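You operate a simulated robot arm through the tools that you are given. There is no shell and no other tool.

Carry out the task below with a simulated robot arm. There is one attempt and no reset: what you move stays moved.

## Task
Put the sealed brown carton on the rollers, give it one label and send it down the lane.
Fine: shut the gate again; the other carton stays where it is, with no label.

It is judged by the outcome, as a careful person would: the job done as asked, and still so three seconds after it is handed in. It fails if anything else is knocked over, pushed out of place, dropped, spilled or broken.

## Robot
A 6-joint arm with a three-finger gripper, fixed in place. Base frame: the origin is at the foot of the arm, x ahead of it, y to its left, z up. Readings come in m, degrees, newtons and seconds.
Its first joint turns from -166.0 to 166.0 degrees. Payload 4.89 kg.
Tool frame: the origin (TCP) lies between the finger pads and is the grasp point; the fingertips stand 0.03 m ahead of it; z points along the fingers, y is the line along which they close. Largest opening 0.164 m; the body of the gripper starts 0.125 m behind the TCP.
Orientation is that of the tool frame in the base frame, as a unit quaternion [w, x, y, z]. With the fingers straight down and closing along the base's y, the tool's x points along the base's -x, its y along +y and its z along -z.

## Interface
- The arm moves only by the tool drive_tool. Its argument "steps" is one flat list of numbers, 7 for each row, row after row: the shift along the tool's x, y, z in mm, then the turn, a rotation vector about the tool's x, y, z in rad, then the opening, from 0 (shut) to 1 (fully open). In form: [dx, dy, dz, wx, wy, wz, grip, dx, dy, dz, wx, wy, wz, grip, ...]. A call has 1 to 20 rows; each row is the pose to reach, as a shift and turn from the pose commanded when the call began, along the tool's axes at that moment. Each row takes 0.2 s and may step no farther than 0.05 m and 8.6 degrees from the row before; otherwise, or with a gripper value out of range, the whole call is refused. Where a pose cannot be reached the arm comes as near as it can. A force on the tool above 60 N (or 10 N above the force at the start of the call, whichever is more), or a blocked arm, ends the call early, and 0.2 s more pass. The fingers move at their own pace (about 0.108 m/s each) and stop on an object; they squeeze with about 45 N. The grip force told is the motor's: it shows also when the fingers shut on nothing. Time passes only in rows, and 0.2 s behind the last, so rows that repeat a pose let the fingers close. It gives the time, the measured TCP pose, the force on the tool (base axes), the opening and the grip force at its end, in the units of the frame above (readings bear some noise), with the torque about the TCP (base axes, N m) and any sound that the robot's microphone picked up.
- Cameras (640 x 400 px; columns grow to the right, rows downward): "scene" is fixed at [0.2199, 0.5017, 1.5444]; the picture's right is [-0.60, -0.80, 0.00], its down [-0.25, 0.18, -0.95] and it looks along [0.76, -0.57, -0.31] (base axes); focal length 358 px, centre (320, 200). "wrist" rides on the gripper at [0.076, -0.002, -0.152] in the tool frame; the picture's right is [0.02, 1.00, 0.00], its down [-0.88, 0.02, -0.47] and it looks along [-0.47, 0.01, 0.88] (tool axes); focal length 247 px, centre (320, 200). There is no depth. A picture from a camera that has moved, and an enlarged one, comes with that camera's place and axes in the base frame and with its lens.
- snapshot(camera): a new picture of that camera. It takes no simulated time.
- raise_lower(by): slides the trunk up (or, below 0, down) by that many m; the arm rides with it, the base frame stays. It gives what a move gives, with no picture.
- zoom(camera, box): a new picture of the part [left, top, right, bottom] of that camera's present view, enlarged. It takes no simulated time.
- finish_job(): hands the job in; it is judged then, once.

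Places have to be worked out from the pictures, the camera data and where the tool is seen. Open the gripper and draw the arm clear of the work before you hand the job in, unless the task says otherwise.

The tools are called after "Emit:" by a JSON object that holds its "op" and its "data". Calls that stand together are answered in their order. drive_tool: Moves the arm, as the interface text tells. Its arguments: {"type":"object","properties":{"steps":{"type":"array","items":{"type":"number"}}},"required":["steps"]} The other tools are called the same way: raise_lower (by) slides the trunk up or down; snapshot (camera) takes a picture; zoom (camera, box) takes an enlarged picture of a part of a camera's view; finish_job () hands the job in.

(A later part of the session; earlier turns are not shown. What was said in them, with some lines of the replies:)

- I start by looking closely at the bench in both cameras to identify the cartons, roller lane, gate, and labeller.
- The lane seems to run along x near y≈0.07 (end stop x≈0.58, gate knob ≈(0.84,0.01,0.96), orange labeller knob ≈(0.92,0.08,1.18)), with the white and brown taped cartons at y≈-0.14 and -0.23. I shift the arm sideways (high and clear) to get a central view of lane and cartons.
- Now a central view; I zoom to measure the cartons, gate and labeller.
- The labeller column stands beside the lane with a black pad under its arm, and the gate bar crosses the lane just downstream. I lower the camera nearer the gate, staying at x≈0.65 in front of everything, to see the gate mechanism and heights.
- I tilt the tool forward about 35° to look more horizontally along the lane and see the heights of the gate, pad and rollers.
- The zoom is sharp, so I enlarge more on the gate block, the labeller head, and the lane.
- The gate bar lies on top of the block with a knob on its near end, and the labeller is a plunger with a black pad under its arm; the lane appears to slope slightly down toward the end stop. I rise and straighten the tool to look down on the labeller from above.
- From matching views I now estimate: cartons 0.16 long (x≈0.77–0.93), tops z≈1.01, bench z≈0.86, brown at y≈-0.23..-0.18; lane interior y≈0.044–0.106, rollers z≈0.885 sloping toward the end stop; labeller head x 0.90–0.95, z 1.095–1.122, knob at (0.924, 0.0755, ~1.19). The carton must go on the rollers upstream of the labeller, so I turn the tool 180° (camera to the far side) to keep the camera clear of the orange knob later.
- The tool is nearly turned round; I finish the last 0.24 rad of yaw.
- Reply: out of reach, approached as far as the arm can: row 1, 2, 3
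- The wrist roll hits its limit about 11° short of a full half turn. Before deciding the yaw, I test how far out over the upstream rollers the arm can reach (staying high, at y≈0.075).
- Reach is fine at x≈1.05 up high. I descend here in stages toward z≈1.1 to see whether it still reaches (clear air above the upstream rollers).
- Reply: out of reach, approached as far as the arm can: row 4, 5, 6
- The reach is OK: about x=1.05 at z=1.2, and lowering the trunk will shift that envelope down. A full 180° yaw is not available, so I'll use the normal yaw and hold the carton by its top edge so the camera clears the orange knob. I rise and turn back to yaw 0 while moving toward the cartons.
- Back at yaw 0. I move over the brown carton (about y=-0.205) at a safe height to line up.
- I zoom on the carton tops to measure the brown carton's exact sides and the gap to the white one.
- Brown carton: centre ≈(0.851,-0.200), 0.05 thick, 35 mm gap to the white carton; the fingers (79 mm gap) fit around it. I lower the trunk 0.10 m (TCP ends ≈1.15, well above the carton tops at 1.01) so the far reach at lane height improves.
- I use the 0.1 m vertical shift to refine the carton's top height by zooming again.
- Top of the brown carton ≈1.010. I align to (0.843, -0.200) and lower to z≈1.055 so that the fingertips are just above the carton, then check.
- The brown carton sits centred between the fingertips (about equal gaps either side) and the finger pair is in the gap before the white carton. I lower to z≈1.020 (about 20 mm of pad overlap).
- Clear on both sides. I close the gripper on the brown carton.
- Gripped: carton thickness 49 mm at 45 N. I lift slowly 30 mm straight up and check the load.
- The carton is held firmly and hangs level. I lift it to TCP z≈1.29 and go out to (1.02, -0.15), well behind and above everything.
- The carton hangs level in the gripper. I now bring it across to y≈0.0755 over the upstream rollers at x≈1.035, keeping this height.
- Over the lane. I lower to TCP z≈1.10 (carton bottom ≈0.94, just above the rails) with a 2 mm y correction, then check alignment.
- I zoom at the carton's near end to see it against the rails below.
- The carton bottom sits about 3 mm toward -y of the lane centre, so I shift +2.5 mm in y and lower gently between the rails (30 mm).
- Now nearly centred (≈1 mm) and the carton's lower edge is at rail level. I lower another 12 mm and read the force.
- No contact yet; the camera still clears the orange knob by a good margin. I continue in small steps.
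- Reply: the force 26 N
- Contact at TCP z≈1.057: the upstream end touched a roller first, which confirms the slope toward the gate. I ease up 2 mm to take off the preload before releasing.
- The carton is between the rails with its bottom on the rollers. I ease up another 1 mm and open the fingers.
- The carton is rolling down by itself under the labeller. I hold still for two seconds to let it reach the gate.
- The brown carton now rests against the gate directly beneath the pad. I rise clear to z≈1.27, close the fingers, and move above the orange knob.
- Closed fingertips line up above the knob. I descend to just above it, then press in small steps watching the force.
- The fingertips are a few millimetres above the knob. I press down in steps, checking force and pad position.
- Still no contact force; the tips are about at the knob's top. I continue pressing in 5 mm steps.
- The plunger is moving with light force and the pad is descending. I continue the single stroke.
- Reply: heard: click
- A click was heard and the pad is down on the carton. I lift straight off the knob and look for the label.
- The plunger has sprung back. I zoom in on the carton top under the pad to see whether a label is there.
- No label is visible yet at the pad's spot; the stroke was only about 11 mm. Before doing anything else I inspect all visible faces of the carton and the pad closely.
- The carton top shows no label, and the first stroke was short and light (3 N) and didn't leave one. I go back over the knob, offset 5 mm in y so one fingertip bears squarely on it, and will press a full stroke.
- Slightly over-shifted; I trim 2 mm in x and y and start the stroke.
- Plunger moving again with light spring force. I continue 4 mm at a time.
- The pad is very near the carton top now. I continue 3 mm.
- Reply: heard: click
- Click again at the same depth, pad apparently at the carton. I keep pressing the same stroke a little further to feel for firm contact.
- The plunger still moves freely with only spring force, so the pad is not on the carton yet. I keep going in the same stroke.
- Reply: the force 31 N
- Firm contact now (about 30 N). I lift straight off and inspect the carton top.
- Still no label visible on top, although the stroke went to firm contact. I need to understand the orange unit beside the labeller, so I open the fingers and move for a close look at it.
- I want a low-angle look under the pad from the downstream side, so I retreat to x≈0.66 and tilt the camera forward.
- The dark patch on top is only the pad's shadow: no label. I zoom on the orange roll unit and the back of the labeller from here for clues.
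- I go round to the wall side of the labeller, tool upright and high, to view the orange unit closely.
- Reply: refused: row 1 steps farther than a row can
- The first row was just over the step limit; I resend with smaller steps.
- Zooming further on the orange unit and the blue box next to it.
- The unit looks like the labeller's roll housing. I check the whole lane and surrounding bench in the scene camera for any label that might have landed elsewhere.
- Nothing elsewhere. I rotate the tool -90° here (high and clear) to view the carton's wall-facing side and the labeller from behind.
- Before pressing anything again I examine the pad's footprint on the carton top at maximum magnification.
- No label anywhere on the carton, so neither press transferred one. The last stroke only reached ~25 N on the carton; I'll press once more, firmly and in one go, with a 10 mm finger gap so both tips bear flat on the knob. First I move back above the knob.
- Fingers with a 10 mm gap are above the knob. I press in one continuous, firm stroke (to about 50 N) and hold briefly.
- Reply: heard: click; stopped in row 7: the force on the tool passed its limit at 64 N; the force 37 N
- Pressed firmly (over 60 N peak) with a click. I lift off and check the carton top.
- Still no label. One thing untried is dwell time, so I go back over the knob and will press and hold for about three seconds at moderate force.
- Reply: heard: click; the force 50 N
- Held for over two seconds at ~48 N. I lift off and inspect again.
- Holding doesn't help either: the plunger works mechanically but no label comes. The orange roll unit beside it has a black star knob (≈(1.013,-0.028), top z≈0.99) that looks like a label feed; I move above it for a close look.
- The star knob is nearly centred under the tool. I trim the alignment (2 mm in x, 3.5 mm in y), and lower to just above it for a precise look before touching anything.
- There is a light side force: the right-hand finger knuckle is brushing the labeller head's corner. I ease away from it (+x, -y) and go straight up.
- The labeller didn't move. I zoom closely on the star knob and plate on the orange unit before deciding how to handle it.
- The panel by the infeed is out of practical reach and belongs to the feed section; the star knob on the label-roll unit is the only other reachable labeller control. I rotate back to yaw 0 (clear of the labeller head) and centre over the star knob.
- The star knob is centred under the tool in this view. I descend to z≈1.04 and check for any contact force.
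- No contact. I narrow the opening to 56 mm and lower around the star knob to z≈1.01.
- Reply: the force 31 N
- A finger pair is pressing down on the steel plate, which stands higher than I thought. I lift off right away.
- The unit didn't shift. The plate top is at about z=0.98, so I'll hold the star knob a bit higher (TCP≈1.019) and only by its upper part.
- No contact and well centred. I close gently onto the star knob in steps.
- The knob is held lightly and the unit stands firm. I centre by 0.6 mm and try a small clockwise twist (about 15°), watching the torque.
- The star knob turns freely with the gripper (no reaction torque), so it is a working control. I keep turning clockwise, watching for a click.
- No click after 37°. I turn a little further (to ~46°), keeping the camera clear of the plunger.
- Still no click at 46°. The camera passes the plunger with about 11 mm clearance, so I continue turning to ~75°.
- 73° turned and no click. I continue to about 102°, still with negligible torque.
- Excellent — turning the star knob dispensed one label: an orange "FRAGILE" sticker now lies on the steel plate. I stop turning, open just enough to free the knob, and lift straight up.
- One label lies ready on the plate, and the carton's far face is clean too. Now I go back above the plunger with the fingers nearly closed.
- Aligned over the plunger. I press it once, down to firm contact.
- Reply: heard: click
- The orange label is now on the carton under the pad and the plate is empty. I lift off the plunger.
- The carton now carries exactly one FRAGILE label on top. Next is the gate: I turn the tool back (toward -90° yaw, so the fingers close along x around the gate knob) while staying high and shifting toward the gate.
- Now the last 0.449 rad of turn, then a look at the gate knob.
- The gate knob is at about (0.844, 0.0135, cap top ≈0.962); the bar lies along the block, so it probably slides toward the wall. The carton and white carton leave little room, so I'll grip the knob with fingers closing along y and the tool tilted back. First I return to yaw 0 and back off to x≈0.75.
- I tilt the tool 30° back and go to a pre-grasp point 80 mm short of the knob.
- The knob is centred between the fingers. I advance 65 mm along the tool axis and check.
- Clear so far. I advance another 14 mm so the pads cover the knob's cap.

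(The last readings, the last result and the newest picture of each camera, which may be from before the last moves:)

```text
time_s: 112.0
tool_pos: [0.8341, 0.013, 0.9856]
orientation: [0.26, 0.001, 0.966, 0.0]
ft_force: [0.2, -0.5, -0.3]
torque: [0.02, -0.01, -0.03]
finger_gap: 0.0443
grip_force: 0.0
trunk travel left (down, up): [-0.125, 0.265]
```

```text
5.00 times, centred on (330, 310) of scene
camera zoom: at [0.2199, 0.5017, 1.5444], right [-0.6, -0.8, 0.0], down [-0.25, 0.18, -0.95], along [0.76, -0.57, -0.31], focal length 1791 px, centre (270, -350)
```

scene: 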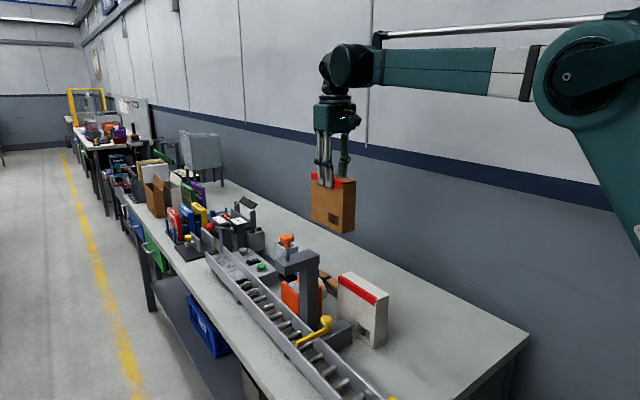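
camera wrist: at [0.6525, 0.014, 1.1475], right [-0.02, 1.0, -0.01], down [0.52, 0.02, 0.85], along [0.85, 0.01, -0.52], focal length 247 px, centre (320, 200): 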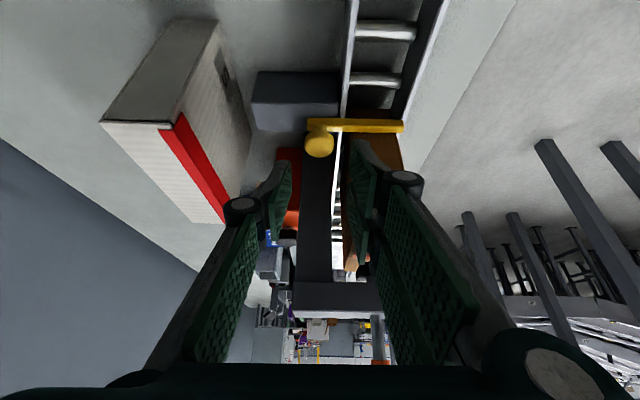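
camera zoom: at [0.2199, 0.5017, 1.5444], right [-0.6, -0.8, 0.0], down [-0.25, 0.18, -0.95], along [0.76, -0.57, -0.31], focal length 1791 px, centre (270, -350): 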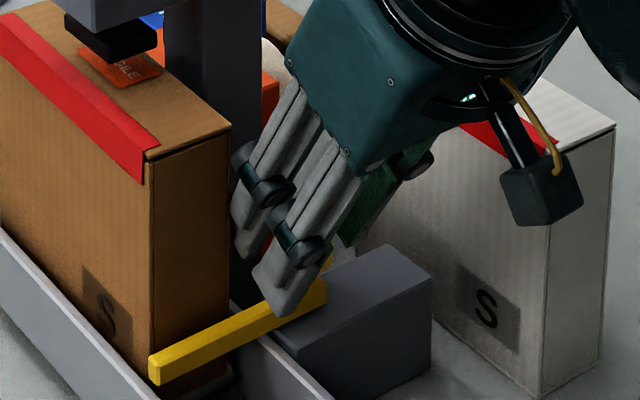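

The knob sits between the pads. I close gently on it.

Emit:
{"op": "drive_tool", "data": {"steps": [0, 0, 0, 0, 0, 0, 0.22, 0, 0, 0, 0, 0, 0, 0.19, 0, 0, 0, 0, 0, 0, 0.16, 0, 0, 0, 0, 0, 0, 0.14, 0, 0, 0, 0, 0, 0, 0.14]}}

Emit:
{"op": "zoom", "data": {"camera": "wrist", "box": [220, 60, 420, 220]}}

```text
time_s: 113.2
tool_pos: [0.8339, 0.0137, 0.9854]
orientation: [0.26, 0.0, 0.966, 0.0]
ft_force: [0.2, -0.3, -0.6]
torque: [0.05, -0.06, -0.02]
finger_gap: 0.0303
grip_force: 45.5
trunk travel left (down, up): [-0.125, 0.265]
```

```text
2.50 times, centred on (320, 140) of wrist
camera zoom: at [0.692, 0.0124, 1.0791], right [-0.02, 1.0, -0.01], down [0.52, 0.02, 0.85], along [0.85, 0.01, -0.53], focal length 617 px, centre (320, 350)
```

zoom: 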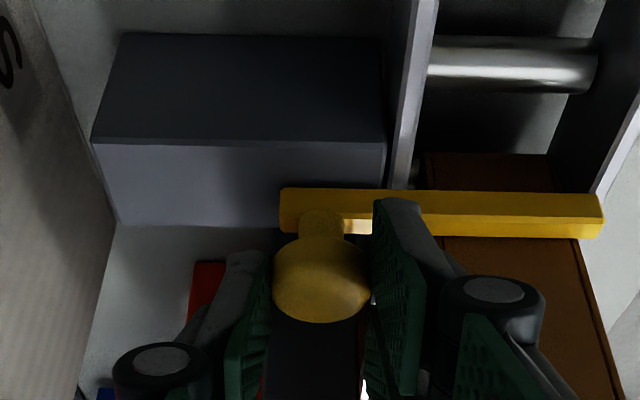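

The gate knob is gripped (30 mm). I test by sliding it 6 mm toward -y and reading the force.

Emit:
{"op": "drive_tool", "data": {"steps": [0, -3, 0, 0, 0, 0, 0.14, 0, -6, 0, 0, 0, 0, 0.14, 0, -6, 0, 0, 0, 0, 0.14]}}

Emit:
{"op": "zoom", "data": {"camera": "wrist", "box": [220, 60, 420, 220]}}

Emit:
{"op": "zoom", "data": {"camera": "scene", "box": [290, 270, 370, 350]}}

```text
time_s: 114.0
tool_pos: [0.835, 0.008, 0.9856]
orientation: [0.261, 0.001, 0.965, -0.001]
ft_force: [1.0, 0.1, -4.3]
torque: [0.02, -0.15, 0.02]
finger_gap: 0.03
grip_force: 44.9
trunk travel left (down, up): [-0.125, 0.265]
```

```text
2.50 times, centred on (320, 140) of wrist
camera zoom: at [0.692, 0.0066, 1.0791], right [-0.02, 1.0, -0.01], down [0.52, 0.02, 0.85], along [0.85, 0.01, -0.53], focal length 617 px, centre (320, 350)
```

zoom: 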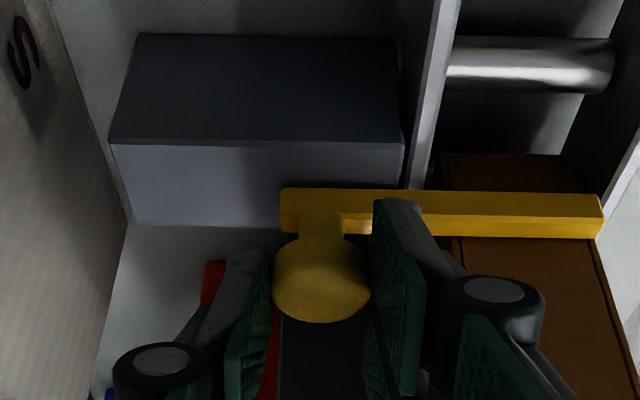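

```text
5.00 times, centred on (330, 310) of scene
camera zoom: at [0.2199, 0.5017, 1.5444], right [-0.6, -0.8, 0.0], down [-0.25, 0.18, -0.95], along [0.76, -0.57, -0.31], focal length 1791 px, centre (270, -350)
```

zoom: 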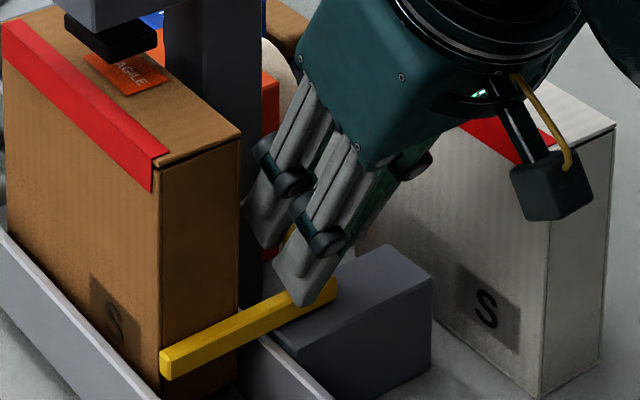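

The bar slides toward the wall without resistance, so it is a sliding gate. I pull it back another 60 mm to clear the lane.

Emit:
{"op": "drive_tool", "data": {"steps": [0, -15, 0, 0, 0, 0, 0.14, 0, -30, 0, 0, 0, 0, 0.14, 0, -45, 0, 0, 0, 0, 0.14, 0, -56, 0, 0, 0, 0, 0.14, 0, -60, 0, 0, 0, 0, 0.14, 0, -60, 0, 0, 0, 0, 0.14]}}

Emit:
{"op": "zoom", "data": {"camera": "scene", "box": [270, 250, 390, 380]}}

Emit:
{"op": "snapshot", "data": {"camera": "wrist"}}

```text
time_s: 115.4
tool_pos: [0.8339, -0.0544, 0.9862]
orientation: [0.26, 0.001, 0.966, 0.0]
ft_force: [2.8, 0.3, 6.9]
torque: [0.18, -0.44, -0.03]
finger_gap: 0.0298
grip_force: 44.7
trunk travel left (down, up): [-0.125, 0.265]
```

```text
3.08 times, centred on (330, 315) of scene
camera zoom: at [0.2199, 0.5017, 1.5444], right [-0.6, -0.8, 0.0], down [-0.25, 0.18, -0.95], along [0.76, -0.57, -0.31], focal length 1102 px, centre (289, -154)
```

zoom: 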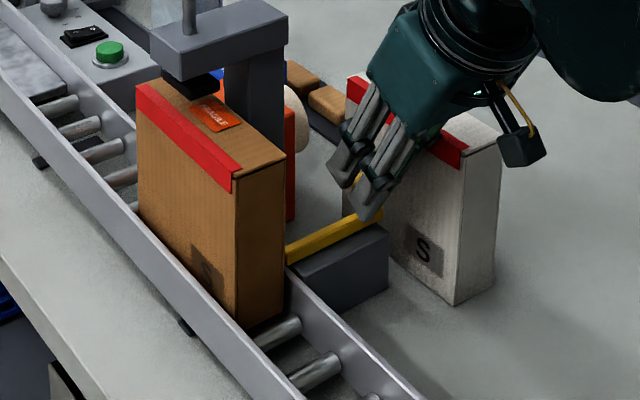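

```text
taken
camera wrist: at [0.6918, -0.0537, 1.0792], right [-0.02, 1.0, -0.01], down [0.52, 0.02, 0.85], along [0.85, 0.01, -0.52], focal length 247 px, centre (320, 200)
```

wrist: 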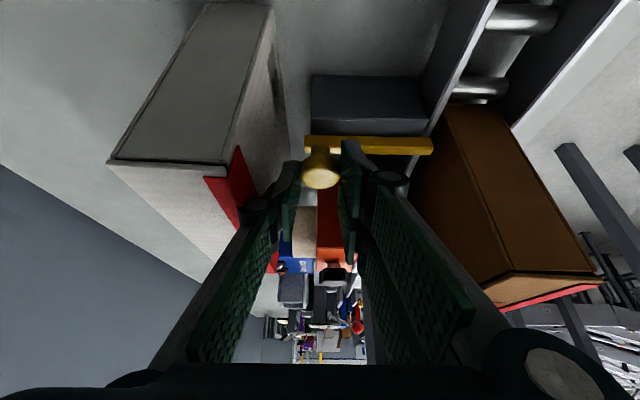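

The gate is open and the labelled carton has begun to roll. I hold still until it reaches the end.

Emit:
{"op": "drive_tool", "data": {"steps": [0, 0, 0, 0, 0, 0, 0.14, 0, 0, 0, 0, 0, 0, 0.14, 0, 0, 0, 0, 0, 0, 0.14, 0, 0, 0, 0, 0, 0, 0.14, 0, 0, 0, 0, 0, 0, 0.14, 0, 0, 0, 0, 0, 0, 0.14, 0, 0, 0, 0, 0, 0, 0.14]}}

Emit:
{"op": "snapshot", "data": {"camera": "scene"}}

Emit:
{"op": "snapshot", "data": {"camera": "wrist"}}

```text
time_s: 117.0
tool_pos: [0.8338, -0.0525, 0.9863]
orientation: [0.259, 0.001, 0.966, 0.0]
ft_force: [2.6, 0.0, 7.7]
torque: [0.03, -0.14, -0.02]
finger_gap: 0.0301
grip_force: 45.6
trunk travel left (down, up): [-0.125, 0.265]
```

```text
taken
```

scene: 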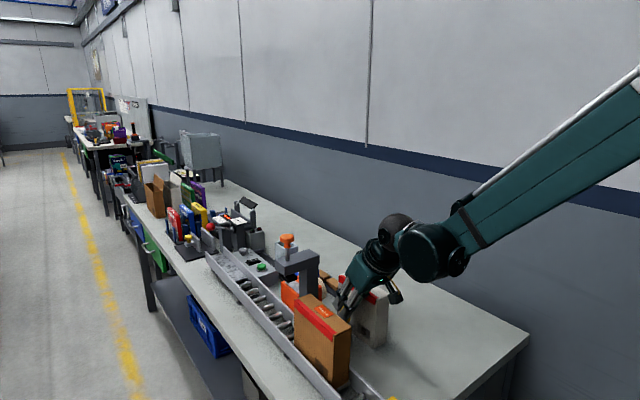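

```text
taken
camera wrist: at [0.6917, -0.0537, 1.0792], right [-0.02, 1.0, -0.01], down [0.52, 0.02, 0.85], along [0.85, 0.01, -0.52], focal length 247 px, centre (320, 200)
```

wrist: 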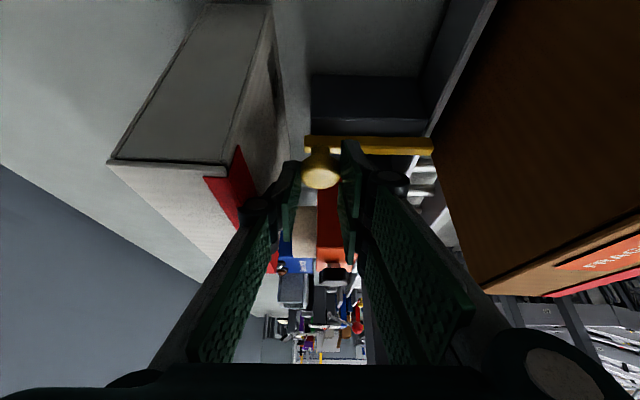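

It is rolling past, one label visible on top. I keep waiting.

Emit:
{"op": "drive_tool", "data": {"steps": [0, 0, 0, 0, 0, 0, 0.14, 0, 0, 0, 0, 0, 0, 0.14, 0, 0, 0, 0, 0, 0, 0.14, 0, 0, 0, 0, 0, 0, 0.14, 0, 0, 0, 0, 0, 0, 0.14, 0, 0, 0, 0, 0, 0, 0.14, 0, 0, 0, 0, 0, 0, 0.14, 0, 0, 0, 0, 0, 0, 0.14, 0, 0, 0, 0, 0, 0, 0.14, 0, 0, 0, 0, 0, 0, 0.14]}}

Emit:
{"op": "snapshot", "data": {"camera": "scene"}}

Emit:
{"op": "zoom", "data": {"camera": "scene", "box": [270, 250, 420, 400]}}

```text
time_s: 119.2
tool_pos: [0.8346, -0.0536, 0.9845]
orientation: [0.26, 0.002, 0.966, -0.001]
ft_force: [1.1, -0.3, 7.6]
torque: [0.06, 0.01, -0.06]
finger_gap: 0.0301
grip_force: 45.0
trunk travel left (down, up): [-0.125, 0.265]
```

```text
taken
```

scene: 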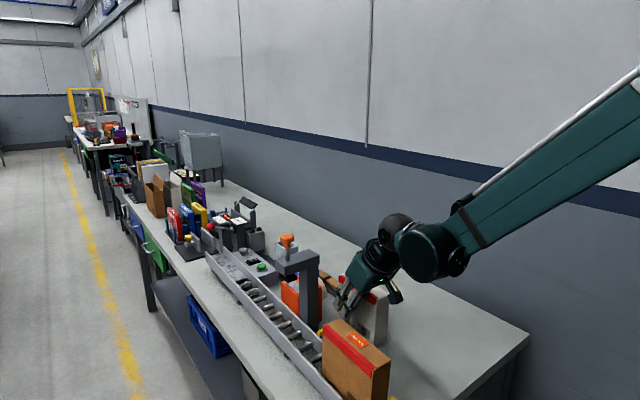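

```text
2.67 times, centred on (345, 325) of scene
camera zoom: at [0.2199, 0.5017, 1.5444], right [-0.6, -0.8, 0.0], down [-0.25, 0.18, -0.95], along [0.76, -0.57, -0.31], focal length 955 px, centre (253, -133)
```

zoom: 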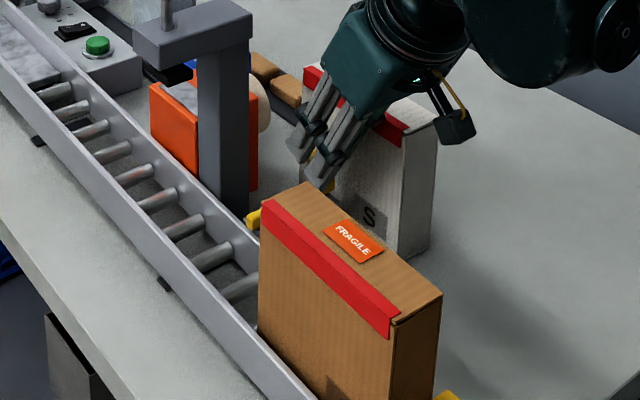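

The labelled carton has rolled to the end stop, well clear of the gate. I slide the gate shut again (66 mm back to where it was).

Emit:
{"op": "drive_tool", "data": {"steps": [0, 15, 0, 0, 0, 0, 0.14, 0, 30, 0, 0, 0, 0, 0.14, 0, 45, 0, 0, 0, 0, 0.14, 0, 58, 0, 0, 0, 0, 0.14, 0, 66, 0, 0, 0, 0, 0.14, 0, 66, 0, 0, 0, 0, 0.14]}}

Emit:
{"op": "zoom", "data": {"camera": "scene", "box": [270, 250, 420, 400]}}

Emit:
{"op": "zoom", "data": {"camera": "wrist", "box": [220, 60, 420, 220]}}

```text
time_s: 120.6
tool_pos: [0.8342, 0.0127, 0.9856]
orientation: [0.26, 0.0, 0.966, 0.0]
ft_force: [-4.7, 0.7, -7.9]
torque: [0.03, 0.28, -0.07]
finger_gap: 0.03
grip_force: 45.3
trunk travel left (down, up): [-0.125, 0.265]
```

```text
2.67 times, centred on (345, 325) of scene
camera zoom: at [0.2199, 0.5017, 1.5444], right [-0.6, -0.8, 0.0], down [-0.25, 0.18, -0.95], along [0.76, -0.57, -0.31], focal length 955 px, centre (253, -133)
```

zoom: 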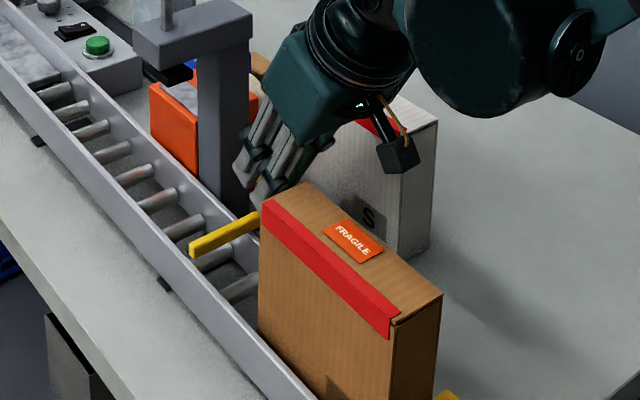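

```text
2.50 times, centred on (320, 140) of wrist
camera zoom: at [0.6917, 0.0129, 1.0794], right [-0.02, 1.0, -0.01], down [0.53, 0.02, 0.85], along [0.85, 0.01, -0.53], focal length 617 px, centre (320, 350)
```

zoom: 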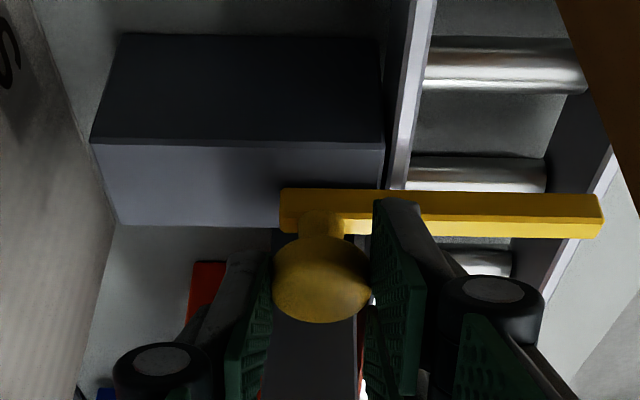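

The gate is across the lane again, within about 1 mm of its original place. I nudge it 1.5 mm further to be sure it is fully home.

Emit:
{"op": "drive_tool", "data": {"steps": [0, 1.5, 0, 0, 0, 0, 0.14, 0, 1.5, 0, 0, 0, 0, 0.14]}}

Emit:
{"op": "zoom", "data": {"camera": "wrist", "box": [220, 60, 420, 220]}}

```text
time_s: 121.2
tool_pos: [0.8352, 0.0131, 0.9852]
orientation: [0.26, 0.001, 0.966, -0.001]
ft_force: [-10.3, -11.4, -14.5]
torque: [-0.22, 0.19, -0.2]
finger_gap: 0.03
grip_force: 45.3
trunk travel left (down, up): [-0.125, 0.265]
```

```text
2.50 times, centred on (320, 140) of wrist
camera zoom: at [0.6917, 0.0134, 1.0795], right [-0.02, 1.0, -0.01], down [0.53, 0.02, 0.85], along [0.85, 0.01, -0.53], focal length 617 px, centre (320, 350)
```

zoom: 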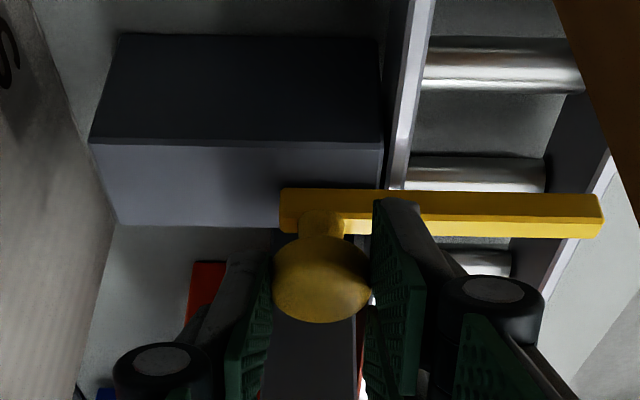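

The slide is against its stop, so the gate is fully shut. I relax 1 mm, open the fingers and back out along the approach line.

Emit:
{"op": "drive_tool", "data": {"steps": [0, -1, 0, 0, 0, 0, 0.14, 0, -1, 0, 0, 0, 0, 0.22, 0, -1, 0, 0, 0, 0, 0.27, 0, -1, -12, 0, 0, 0, 0.27, 0, -1, -40, 0, 0, 0, 0.27, 0, -1, -80, 0, 0, 0, 0.27, 0, -1, -80, 0, 0, 0, 0.27]}}

Emit:
{"op": "zoom", "data": {"camera": "scene", "box": [270, 250, 420, 400]}}

Emit:
{"op": "snapshot", "data": {"camera": "wrist"}}

```text
time_s: 122.8
tool_pos: [0.7937, 0.0139, 1.0548]
orientation: [0.259, 0.001, 0.966, 0.0]
ft_force: [-0.2, -1.1, -0.3]
torque: [0.0, 0.0, -0.01]
finger_gap: 0.044
grip_force: 0.0
trunk travel left (down, up): [-0.125, 0.265]
```

```text
2.67 times, centred on (345, 325) of scene
camera zoom: at [0.2199, 0.5017, 1.5444], right [-0.6, -0.8, 0.0], down [-0.25, 0.18, -0.95], along [0.76, -0.57, -0.31], focal length 955 px, centre (253, -133)
```

zoom: 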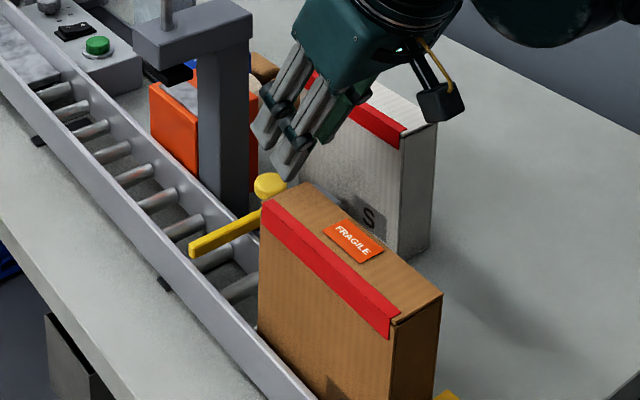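

```text
taken
camera wrist: at [0.6516, 0.0127, 1.1477], right [-0.02, 1.0, -0.01], down [0.52, 0.02, 0.85], along [0.85, 0.01, -0.52], focal length 247 px, centre (320, 200)
```

wrist: 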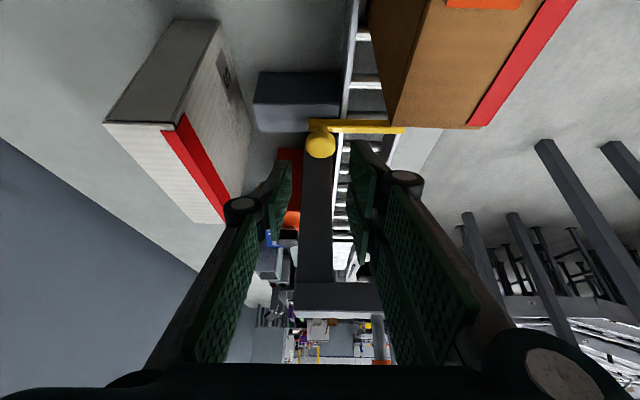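

Gate shut, labelled carton at the end stop, white carton untouched. I raise the arm straight up and clear, straightening and opening the gripper.

Emit:
{"op": "drive_tool", "data": {"steps": [-20, 0, -34.6, 0, 0, 0, 0.27, -40, 0, -69.3, 0, 0.08, 0, 0.27, -60, 0, -104, 0, 0.17, 0, 0.3, -80, 0, -138.6, 0, 0.26, 0, 0.5, -100, 0, -173.2, 0, 0.36, 0, 0.8, -120, 0, -207.8, 0, 0.45, 0, 1, -125, 0, -216.5, 0, 0.5236, 0, 1, -125, 0, -216.5, 0, 0.5236, 0, 1]}}

Emit:
{"op": "snapshot", "data": {"camera": "wrist"}}

Emit:
{"op": "snapshot", "data": {"camera": "scene"}}

```text
time_s: 124.6
tool_pos: [0.7941, 0.0163, 1.3043]
orientation: [0.001, 0.002, 1.0, 0.001]
ft_force: [0.1, -0.2, 1.1]
torque: [0.02, 0.06, 0.0]
finger_gap: 0.1642
grip_force: 0.0
trunk travel left (down, up): [-0.125, 0.265]
```

```text
taken
camera wrist: at [0.7181, 0.0148, 1.4569], right [-0.02, 1.0, 0.0], down [0.88, 0.02, 0.47], along [0.47, 0.01, -0.88], focal length 247 px, centre (320, 200)
```

wrist: 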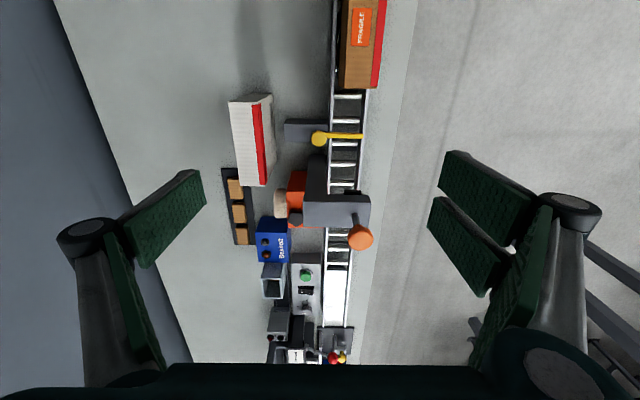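

```text
taken
```

scene: 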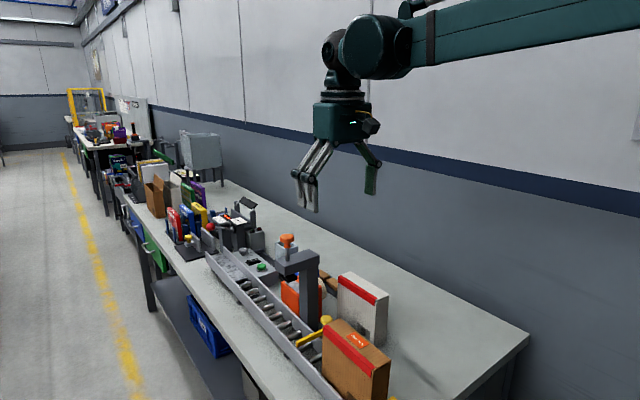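

I draw the arm back and look at the end of the lane to confirm the carton rests at the stop.

Emit:
{"op": "drive_tool", "data": {"steps": [40, 20, -15, 0, 0, 0, 1, 80, 40, -30, 0, 0, 0, 1, 120, 60, -45, 0, 0, 0, 1, 160, 80, -60, 0, 0, 0, 1, 200, 100, -75, 0, 0, 0, 1, 230, 120, -90, 0, 0, 0, 1, 230, 120, -90, 0, 0, 0, 1]}}

Emit:
{"op": "snapshot", "data": {"camera": "wrist"}}

Emit:
{"op": "zoom", "data": {"camera": "wrist", "box": [190, 70, 340, 240]}}

Emit:
{"op": "zoom", "data": {"camera": "scene", "box": [260, 240, 420, 400]}}

```text
time_s: 126.2
tool_pos: [0.5604, 0.136, 1.395]
orientation: [0.001, 0.0, 1.0, 0.0]
ft_force: [-1.0, -0.6, 0.2]
torque: [-0.01, -0.14, -0.02]
finger_gap: 0.164
grip_force: 0.1
trunk travel left (down, up): [-0.125, 0.265]
```

```text
taken
camera wrist: at [0.485, 0.1352, 1.5481], right [-0.02, 1.0, 0.0], down [0.88, 0.02, 0.47], along [0.47, 0.01, -0.88], focal length 247 px, centre (320, 200)
```

wrist: 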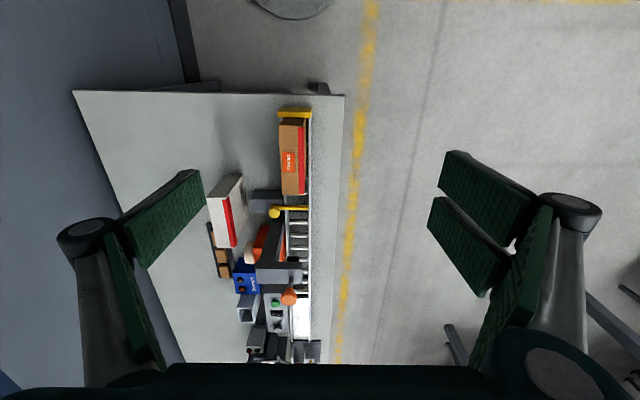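

```text
2.35 times, centred on (265, 155) of wrist
camera zoom: at [0.485, 0.1352, 1.5481], right [-0.02, 1.0, 0.0], down [0.88, 0.02, 0.47], along [0.47, 0.01, -0.88], focal length 581 px, centre (449, 306)
```

zoom: 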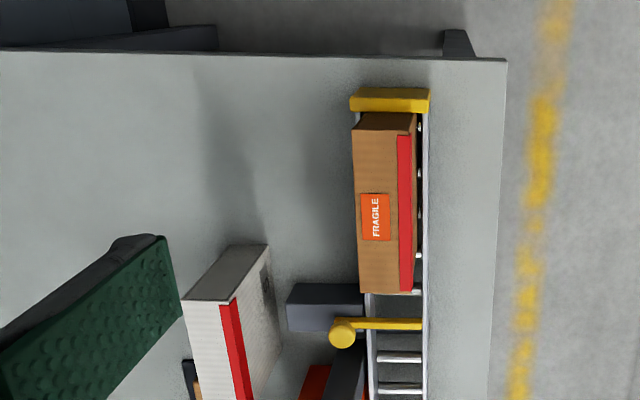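

```text
2.50 times, centred on (340, 320) of scene
camera zoom: at [0.2199, 0.5017, 1.5444], right [-0.6, -0.8, 0.0], down [-0.25, 0.18, -0.95], along [0.76, -0.57, -0.31], focal length 896 px, centre (270, -100)
```

zoom: 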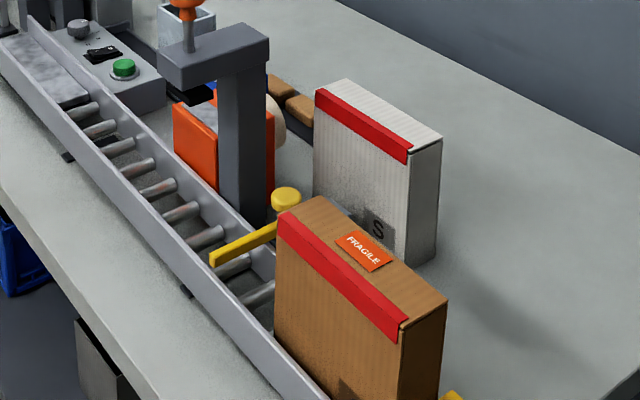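

The brown carton rests at the end stop with a single FRAGILE label, the gate is shut, the white carton is unmoved and unlabelled, and the arm is open and clear. I hand the job in.

Emit:
{"op": "finish_job", "data": {}}

```text
The job is handed in.
```

The job is handed in. The brown carton is at the end stop with one FRAGILE label on top, and the gate is shut again. The white carton stayed where it was, with no label.

- **Labelling:** The plunger applies nothing until a label has been fed. I pressed it four times before I worked that out. Turning the black star knob on the orange unit fed one label, and the fifth press put it on the carton. The last pictures show one label on the carton and the steel plate empty.
- **Contacts:** While feeding the label, the gripper brushed the labeller head (about 9 N) and pressed on the steel plate (about 28 N). One early press on the plunger peaked at 64 N. I saw nothing move or get damaged afterwards.
- **Left as is:** The star knob is about a quarter turn from where it started, and the trunk is 0.10 m lower. The gripper is open and the arm is clear of the bench.
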